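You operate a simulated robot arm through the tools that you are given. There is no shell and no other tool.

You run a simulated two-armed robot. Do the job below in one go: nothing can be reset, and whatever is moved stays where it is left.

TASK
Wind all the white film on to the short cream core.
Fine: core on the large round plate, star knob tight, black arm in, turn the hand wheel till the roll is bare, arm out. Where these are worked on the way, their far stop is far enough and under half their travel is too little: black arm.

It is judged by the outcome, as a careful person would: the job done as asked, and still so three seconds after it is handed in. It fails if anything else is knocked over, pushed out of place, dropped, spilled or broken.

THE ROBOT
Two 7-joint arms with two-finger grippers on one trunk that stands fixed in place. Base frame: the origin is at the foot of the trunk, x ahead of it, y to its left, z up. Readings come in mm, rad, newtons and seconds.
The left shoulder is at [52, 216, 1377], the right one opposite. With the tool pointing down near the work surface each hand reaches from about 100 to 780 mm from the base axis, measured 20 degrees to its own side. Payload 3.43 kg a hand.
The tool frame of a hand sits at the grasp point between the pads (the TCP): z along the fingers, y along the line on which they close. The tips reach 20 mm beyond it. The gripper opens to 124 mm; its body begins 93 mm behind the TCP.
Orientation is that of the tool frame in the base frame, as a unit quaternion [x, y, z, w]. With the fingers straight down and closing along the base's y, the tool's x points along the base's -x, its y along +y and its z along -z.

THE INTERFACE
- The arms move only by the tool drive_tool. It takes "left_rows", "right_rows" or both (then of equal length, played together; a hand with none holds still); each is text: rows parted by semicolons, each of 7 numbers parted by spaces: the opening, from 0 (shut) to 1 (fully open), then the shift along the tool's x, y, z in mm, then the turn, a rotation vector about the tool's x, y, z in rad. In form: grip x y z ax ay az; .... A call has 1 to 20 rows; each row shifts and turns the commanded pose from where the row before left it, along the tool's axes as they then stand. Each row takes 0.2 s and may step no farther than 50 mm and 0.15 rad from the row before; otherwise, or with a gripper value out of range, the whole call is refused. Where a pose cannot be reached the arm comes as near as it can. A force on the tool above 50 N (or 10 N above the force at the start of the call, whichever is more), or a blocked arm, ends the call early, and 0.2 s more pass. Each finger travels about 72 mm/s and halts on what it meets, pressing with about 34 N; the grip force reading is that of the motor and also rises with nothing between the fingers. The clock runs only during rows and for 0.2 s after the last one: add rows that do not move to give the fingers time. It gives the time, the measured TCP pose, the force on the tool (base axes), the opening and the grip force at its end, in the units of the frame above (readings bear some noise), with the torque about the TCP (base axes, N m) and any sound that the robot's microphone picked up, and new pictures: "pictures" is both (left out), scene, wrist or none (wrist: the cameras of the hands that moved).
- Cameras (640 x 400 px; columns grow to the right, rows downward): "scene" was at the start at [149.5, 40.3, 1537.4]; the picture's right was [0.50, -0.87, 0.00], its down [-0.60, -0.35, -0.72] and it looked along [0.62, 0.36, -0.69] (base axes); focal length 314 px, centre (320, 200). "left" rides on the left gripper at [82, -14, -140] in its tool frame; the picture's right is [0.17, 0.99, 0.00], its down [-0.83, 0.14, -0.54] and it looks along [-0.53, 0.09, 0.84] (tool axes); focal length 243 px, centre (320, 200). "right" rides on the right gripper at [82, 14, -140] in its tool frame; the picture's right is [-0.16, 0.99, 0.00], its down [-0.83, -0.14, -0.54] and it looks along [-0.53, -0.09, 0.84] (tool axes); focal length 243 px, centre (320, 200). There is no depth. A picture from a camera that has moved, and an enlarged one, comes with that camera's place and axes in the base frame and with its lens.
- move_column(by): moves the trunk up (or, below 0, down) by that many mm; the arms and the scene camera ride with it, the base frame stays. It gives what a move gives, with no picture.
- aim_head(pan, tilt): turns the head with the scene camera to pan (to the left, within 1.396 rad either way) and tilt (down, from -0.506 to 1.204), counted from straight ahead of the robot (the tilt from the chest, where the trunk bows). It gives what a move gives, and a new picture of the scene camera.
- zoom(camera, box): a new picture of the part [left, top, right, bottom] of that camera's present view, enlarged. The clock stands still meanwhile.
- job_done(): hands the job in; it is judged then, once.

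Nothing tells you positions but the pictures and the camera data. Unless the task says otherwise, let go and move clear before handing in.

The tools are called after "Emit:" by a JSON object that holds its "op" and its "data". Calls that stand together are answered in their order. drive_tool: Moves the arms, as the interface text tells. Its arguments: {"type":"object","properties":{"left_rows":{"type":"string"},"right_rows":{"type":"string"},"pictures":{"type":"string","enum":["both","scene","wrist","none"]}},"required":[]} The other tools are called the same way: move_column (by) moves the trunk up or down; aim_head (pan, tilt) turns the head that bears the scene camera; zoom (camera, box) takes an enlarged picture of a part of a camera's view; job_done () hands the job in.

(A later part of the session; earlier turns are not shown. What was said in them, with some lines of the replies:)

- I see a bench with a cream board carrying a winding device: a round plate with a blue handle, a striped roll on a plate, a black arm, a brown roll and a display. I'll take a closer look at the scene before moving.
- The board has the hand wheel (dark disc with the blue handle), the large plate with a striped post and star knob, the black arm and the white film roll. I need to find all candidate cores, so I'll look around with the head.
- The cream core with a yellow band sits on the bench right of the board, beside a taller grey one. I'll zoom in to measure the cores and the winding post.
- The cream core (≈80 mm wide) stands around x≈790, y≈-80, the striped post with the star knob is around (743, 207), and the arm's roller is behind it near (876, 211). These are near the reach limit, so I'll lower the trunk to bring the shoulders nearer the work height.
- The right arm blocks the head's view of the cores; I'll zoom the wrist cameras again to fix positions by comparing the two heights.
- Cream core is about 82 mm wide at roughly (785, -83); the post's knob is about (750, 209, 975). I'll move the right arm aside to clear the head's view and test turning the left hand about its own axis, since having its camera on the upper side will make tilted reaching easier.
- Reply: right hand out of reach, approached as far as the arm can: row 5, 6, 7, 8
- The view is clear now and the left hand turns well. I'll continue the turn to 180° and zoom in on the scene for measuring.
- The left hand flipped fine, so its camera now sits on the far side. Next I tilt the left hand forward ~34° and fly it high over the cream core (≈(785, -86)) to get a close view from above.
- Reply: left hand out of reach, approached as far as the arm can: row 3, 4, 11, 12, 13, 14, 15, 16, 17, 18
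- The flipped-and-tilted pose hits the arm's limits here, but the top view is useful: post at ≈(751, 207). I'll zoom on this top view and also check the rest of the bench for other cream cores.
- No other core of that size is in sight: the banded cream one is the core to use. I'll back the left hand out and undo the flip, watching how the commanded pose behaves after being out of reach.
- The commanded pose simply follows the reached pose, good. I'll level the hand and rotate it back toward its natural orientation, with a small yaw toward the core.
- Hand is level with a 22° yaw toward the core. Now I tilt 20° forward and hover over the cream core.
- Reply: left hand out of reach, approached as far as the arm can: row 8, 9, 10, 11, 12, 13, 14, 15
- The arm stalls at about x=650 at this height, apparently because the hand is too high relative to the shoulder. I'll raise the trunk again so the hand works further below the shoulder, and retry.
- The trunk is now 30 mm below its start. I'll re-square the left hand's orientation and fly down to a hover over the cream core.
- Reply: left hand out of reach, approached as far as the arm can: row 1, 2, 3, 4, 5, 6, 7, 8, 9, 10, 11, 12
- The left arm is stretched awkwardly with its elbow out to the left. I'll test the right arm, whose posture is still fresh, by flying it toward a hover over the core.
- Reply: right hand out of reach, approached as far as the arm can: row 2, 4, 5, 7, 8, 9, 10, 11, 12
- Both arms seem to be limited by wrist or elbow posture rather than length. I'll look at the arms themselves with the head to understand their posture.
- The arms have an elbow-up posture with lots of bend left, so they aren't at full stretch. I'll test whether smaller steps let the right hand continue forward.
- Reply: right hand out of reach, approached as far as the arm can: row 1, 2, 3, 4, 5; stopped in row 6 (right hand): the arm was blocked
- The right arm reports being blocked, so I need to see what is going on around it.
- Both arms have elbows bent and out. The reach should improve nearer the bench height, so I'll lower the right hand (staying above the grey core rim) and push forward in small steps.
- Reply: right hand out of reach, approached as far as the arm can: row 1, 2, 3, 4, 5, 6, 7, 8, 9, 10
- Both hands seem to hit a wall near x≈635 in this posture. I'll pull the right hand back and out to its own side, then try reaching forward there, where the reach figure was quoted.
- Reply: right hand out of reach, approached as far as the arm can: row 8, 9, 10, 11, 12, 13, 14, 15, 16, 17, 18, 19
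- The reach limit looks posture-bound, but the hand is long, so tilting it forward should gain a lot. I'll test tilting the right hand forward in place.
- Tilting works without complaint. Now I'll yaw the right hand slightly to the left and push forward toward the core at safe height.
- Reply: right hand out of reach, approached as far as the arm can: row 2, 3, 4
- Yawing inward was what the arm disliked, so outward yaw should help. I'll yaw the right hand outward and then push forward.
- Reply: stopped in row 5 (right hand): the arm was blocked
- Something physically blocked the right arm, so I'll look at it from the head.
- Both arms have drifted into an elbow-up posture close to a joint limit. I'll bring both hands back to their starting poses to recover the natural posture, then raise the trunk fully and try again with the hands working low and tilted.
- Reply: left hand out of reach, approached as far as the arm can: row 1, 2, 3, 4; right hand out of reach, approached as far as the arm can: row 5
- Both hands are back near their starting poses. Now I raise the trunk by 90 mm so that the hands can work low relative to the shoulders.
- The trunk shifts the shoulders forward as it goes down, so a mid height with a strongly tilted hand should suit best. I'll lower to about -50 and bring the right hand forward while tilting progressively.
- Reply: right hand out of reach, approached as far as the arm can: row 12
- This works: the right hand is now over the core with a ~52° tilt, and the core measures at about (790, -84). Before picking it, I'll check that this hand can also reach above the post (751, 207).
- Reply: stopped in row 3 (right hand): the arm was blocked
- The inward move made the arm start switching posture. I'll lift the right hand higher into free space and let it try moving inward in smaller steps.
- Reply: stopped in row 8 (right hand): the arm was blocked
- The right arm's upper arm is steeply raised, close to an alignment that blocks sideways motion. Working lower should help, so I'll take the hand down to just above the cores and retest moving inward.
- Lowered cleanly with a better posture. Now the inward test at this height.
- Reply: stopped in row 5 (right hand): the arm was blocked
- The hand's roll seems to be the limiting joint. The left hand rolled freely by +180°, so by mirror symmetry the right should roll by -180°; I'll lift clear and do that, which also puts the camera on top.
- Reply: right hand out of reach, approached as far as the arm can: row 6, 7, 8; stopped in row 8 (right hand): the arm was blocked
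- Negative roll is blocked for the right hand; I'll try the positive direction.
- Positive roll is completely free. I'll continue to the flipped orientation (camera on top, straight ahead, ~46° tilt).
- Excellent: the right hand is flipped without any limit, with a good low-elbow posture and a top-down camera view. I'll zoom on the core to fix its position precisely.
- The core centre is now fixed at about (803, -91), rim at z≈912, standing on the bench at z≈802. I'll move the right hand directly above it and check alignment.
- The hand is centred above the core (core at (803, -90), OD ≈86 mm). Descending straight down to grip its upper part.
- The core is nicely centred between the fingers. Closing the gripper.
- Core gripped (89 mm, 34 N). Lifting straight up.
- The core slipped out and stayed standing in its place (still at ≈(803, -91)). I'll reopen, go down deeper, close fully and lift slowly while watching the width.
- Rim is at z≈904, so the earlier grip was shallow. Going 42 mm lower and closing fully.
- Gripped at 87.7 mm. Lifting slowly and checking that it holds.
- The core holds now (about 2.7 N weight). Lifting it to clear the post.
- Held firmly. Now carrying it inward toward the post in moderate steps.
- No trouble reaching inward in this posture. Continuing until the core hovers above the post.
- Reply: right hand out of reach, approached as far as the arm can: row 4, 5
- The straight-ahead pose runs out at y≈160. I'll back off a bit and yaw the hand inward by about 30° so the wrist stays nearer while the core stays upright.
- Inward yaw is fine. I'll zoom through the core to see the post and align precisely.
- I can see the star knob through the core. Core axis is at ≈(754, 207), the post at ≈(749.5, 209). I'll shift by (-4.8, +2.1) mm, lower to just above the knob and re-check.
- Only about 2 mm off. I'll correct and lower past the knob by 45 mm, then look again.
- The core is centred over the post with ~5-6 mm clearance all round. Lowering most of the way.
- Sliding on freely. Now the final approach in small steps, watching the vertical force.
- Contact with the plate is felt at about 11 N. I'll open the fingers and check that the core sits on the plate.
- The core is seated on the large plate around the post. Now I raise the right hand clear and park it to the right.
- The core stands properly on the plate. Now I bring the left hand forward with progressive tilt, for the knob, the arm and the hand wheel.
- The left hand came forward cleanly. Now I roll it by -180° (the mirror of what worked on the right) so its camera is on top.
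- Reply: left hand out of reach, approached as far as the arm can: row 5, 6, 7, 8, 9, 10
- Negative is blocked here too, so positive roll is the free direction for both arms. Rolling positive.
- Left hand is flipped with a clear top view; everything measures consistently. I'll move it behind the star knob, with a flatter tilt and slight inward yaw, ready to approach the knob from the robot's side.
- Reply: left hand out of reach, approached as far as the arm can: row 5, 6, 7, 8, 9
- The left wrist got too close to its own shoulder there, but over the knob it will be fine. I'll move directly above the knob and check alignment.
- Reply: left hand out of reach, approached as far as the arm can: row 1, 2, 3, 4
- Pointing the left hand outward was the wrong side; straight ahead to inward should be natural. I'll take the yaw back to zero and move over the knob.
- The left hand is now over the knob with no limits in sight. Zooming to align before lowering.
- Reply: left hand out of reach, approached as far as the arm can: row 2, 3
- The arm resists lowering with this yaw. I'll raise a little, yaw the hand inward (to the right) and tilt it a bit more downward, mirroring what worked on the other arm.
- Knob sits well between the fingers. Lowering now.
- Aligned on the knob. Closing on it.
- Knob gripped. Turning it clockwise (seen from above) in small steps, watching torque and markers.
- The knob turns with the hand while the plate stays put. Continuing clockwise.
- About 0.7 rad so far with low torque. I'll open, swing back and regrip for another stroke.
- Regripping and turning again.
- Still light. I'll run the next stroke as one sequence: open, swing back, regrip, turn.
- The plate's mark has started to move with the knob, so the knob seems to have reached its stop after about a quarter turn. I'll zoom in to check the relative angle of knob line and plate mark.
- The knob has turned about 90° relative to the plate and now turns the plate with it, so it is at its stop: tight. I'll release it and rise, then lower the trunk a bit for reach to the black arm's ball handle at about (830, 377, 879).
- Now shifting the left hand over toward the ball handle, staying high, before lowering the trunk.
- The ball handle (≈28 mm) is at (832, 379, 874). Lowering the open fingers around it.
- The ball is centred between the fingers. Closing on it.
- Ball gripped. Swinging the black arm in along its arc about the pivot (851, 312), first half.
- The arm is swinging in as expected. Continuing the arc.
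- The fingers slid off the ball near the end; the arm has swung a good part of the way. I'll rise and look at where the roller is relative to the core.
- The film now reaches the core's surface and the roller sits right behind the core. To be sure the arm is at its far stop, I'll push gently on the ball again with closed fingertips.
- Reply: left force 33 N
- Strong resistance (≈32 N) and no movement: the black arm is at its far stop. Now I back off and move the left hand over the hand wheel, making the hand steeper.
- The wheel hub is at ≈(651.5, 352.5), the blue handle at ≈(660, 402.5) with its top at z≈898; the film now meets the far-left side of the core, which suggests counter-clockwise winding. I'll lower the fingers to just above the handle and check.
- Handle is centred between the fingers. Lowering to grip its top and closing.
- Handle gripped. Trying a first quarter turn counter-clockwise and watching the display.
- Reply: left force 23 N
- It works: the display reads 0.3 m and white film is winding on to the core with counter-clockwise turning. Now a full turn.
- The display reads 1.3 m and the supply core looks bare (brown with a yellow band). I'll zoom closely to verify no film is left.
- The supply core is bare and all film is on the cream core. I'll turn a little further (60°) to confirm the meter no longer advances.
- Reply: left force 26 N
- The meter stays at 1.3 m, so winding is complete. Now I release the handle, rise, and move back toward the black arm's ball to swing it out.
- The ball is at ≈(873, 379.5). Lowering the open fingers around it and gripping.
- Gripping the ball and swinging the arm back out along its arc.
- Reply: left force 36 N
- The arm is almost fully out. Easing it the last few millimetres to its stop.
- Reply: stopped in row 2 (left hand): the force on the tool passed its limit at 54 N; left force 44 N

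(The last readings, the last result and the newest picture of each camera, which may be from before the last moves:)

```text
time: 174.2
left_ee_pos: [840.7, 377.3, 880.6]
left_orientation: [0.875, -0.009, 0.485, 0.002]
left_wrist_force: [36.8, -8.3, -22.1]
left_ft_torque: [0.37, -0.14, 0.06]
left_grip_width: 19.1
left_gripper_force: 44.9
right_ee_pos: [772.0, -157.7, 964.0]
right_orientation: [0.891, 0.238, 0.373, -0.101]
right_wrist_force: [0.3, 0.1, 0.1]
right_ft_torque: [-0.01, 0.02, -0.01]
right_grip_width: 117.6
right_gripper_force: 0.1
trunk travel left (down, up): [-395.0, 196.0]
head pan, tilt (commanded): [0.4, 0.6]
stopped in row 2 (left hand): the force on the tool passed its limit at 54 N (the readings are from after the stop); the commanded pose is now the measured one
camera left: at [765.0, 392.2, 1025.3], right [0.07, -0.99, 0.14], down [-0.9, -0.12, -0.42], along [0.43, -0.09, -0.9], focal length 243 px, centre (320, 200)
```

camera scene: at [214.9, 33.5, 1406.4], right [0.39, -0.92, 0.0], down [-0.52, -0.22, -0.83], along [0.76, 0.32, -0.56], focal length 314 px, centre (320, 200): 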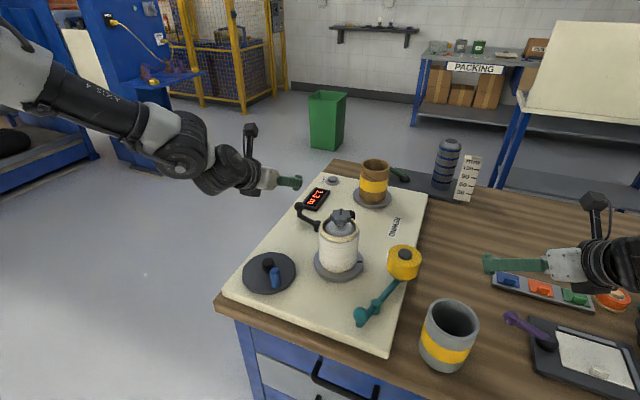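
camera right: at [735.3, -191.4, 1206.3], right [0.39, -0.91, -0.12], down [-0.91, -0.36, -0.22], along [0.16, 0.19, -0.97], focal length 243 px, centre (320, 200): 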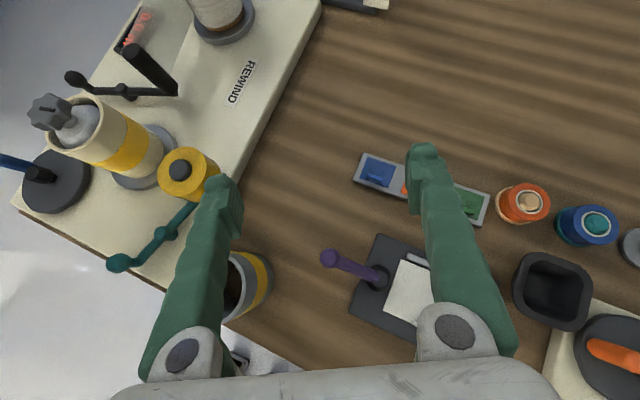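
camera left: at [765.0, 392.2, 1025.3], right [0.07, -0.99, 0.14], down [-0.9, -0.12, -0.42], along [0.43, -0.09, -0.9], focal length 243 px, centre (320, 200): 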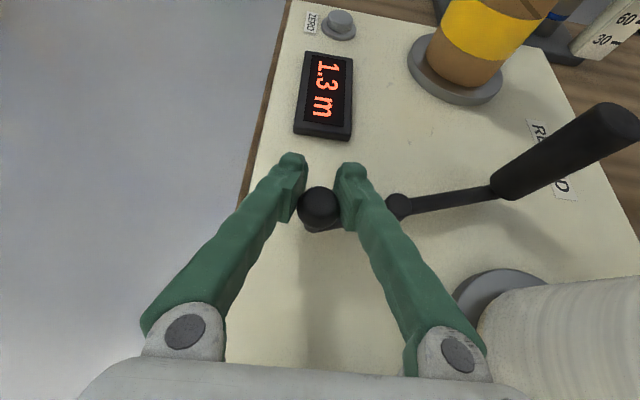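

Strong resistance at the outward stop: the arm is fully out. Releasing the ball and rising clear.

Emit:
{"op": "drive_tool", "data": {"left_rows": "0 1.5 -0.5 2 0 0 0; 0.25 0 0 0 0 0 0; 0.5 0 0 0 0 0 0; 0.5 0 0 0 0 0 0; 0.5 25 0 -16 0 0 0; 0.5 34 0 -21.5 0 0 0; 0.5 34 0 -21.5 0 0 0; 0.5 10 0 -30 0 0 0; 0.5 0 0 0 0 0 0", "pictures": "both"}}

Emit:
{"op": "zoom", "data": {"camera": "scene", "box": [240, 150, 420, 300]}}

Emit:
{"op": "zoom", "data": {"camera": "left", "box": [240, 80, 560, 360]}}

```text
time: 176.2
left_ee_pos: [816.0, 377.5, 1020.1]
left_orientation: [0.874, -0.006, 0.486, -0.001]
left_wrist_force: [0.0, 0.7, -1.0]
left_ft_torque: [0.02, 0.0, 0.0]
left_grip_width: 62.0
left_gripper_force: 0.1
right_ee_pos: [766.5, -158.2, 966.3]
right_orientation: [0.89, 0.237, 0.375, -0.101]
right_wrist_force: [-0.4, 0.5, 0.4]
right_ft_torque: [0.0, 0.01, 0.01]
right_grip_width: 117.6
right_gripper_force: 0.0
trunk travel left (down, up): [-395.0, 196.0]
head pan, tilt (commanded): [0.4, 0.6]
camera scene: at [216.6, 33.8, 1406.0], right [0.39, -0.92, 0.0], down [-0.52, -0.22, -0.82], along [0.76, 0.32, -0.57], focal length 314 px, centre (320, 200)
camera left: at [739.8, 392.2, 1164.8], right [0.08, -0.99, 0.13], down [-0.9, -0.13, -0.42], along [0.43, -0.09, -0.9], focal length 243 px, centre (320, 200)
```

scene: 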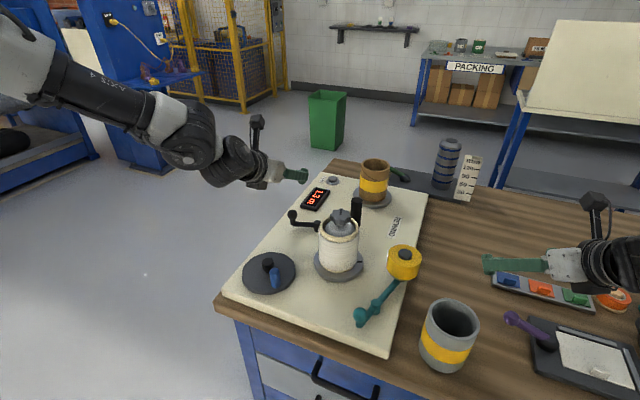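
left: 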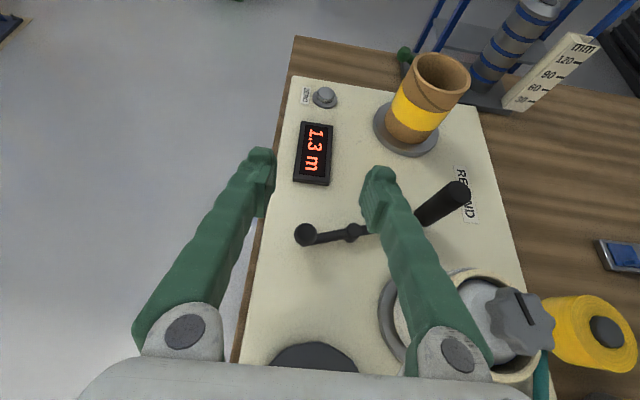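

```text
2.67 times, centred on (330, 225) of scene
camera zoom: at [216.6, 33.8, 1406.0], right [0.39, -0.92, 0.0], down [-0.52, -0.22, -0.82], along [0.76, 0.32, -0.57], focal length 838 px, centre (293, 133)
```

zoom: 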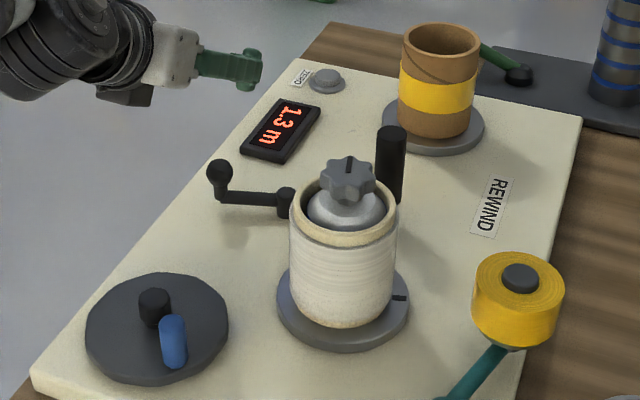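

```text
1.43 times, centred on (400, 220) of left
camera zoom: at [739.8, 392.2, 1164.8], right [0.08, -0.99, 0.13], down [-0.9, -0.13, -0.42], along [0.43, -0.09, -0.9], focal length 347 px, centre (206, 171)
```

zoom: 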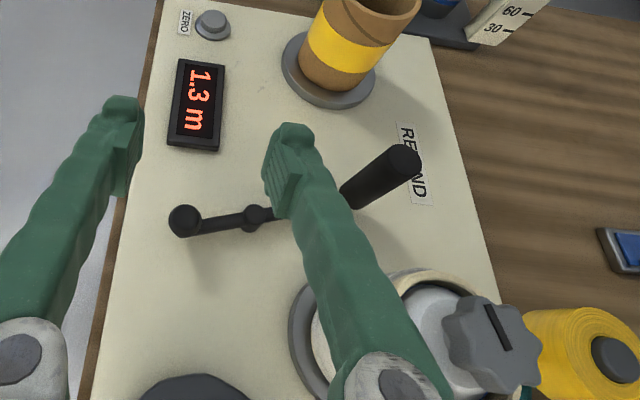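

The black arm is back out (ball at its original spot), the knob kept its 90° relation to the plate, the roll is bare and the film is on the cream core. Now I retract both hands clear.

Emit:
{"op": "drive_tool", "data": {"left_rows": "0.5 -8.4 0 -41.9 0 -0.12 0; 0.5 -13.3 0 -40.6 0 -0.12 0; 0.5 -18.1 0 -38.7 0 -0.12 0; 0.5 -22.6 0 -36.3 0 -0.12 0; 0.5 -26.7 0 -33.3 0 -0.12 0; 0.5 0 0 0 0 0 0; 0.5 0 0 0 0 0 0", "right_rows": "0.95 23.9 0 -23.3 0 0 0; 0.95 23.9 0 -23.3 0 0 0; 0.95 23.9 0 -23.3 0 0 0; 0.95 -27.1 0.8 -27.8 0 0 0; 0.95 -27.1 0.8 -27.8 0 0 0; 0.95 -27.1 0.8 -27.8 0 0 0; 0.95 0 0 0 0 0 0", "pictures": "both"}}

Emit:
{"op": "zoom", "data": {"camera": "scene", "box": [210, 140, 490, 370]}}

```text
time: 177.8
left_ee_pos: [618.0, 378.8, 1094.7]
left_orientation: [0.979, -0.006, 0.205, -0.001]
left_wrist_force: [-0.2, -0.3, 1.1]
left_ft_torque: [0.03, 0.02, 0.04]
left_grip_width: 61.9
left_gripper_force: 0.1
right_ee_pos: [666.9, -218.6, 1067.6]
right_orientation: [0.891, 0.237, 0.375, -0.1]
right_wrist_force: [0.8, -0.2, -0.5]
right_ft_torque: [-0.04, 0.01, 0.01]
right_grip_width: 117.7
right_gripper_force: 0.1
trunk travel left (down, up): [-395.0, 196.0]
head pan, tilt (commanded): [0.4, 0.6]
camera scene: at [216.2, 33.8, 1406.1], right [0.39, -0.92, 0.0], down [-0.52, -0.22, -0.82], along [0.76, 0.32, -0.57], focal length 314 px, centre (320, 200)
camera right: at [636.6, -251.3, 1225.3], right [0.39, -0.91, -0.12], down [-0.91, -0.36, -0.22], along [0.16, 0.19, -0.97], focal length 243 px, centre (320, 200)
camera left: at [636.1, 393.2, 1256.9], right [0.14, -0.99, 0.06], down [-0.98, -0.13, 0.16], along [-0.15, -0.08, -0.99], focal length 243 px, centre (320, 200)
```

scene: 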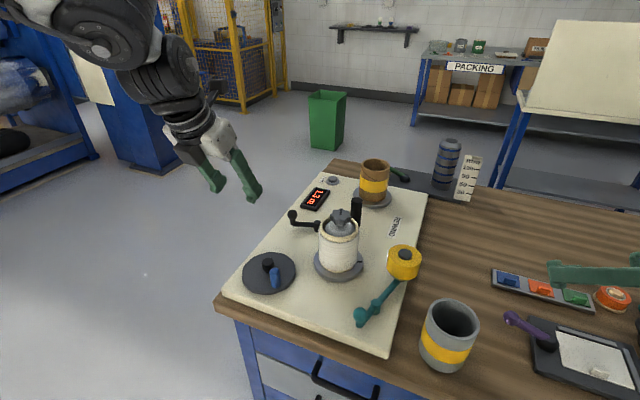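
right: 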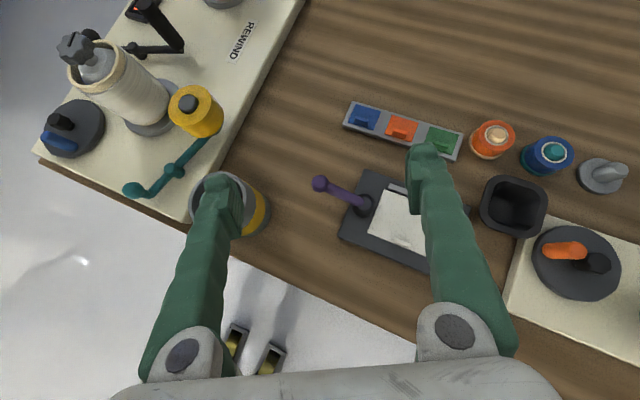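
left: 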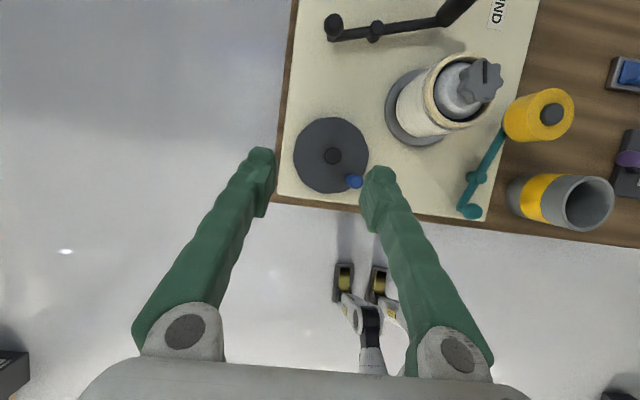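

```text
1.74 times, centred on (350, 255) of scene
camera zoom: at [216.2, 33.8, 1406.1], right [0.39, -0.92, 0.0], down [-0.52, -0.22, -0.82], along [0.76, 0.32, -0.57], focal length 546 px, centre (268, 104)
```

zoom: 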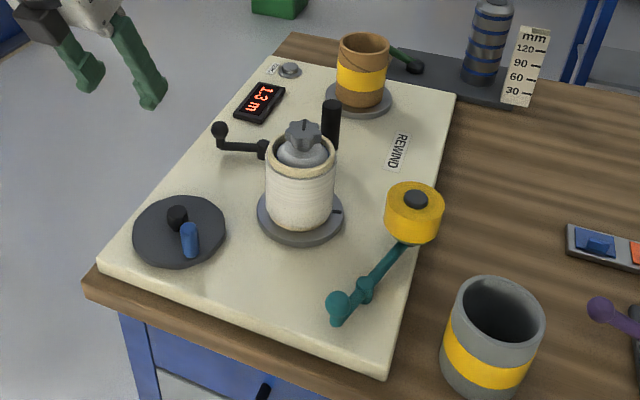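

The supply core is bare (meter 1.3 m) and all the white film is on the cream core. The core sits on the large plate, the star knob is tight and the black arm is back out. Both hands are clear and nothing else looks disturbed, so I'm handing the job in.

Emit:
{"op": "job_done", "data": {}}

```text
The job is handed in.
```

All the white film is now wound on to the short cream core, and I have handed the job in. I don't have the judge's verdict.

- **Core:** it stands on the large round plate, around the striped post. My first grip slipped, but the core stayed upright in its place and the second grip held.
- **Star knob:** it turned about 90° and then began turning the plate with it, so I took that as its stop. It kept the same position relative to the plate after winding.
- **Black arm:** I pushed it in until it resisted at about 32 N. After winding I swung it back out until it resisted again, with its ball handle back where it started.
- **Winding:** about one and a quarter turns counter-clockwise left the supply core bare, with the meter at 1.3 m. A further 60° of turning did not move the meter.

Both hands let go and moved clear, and nothing else on the bench looked disturbed in the last pictures.
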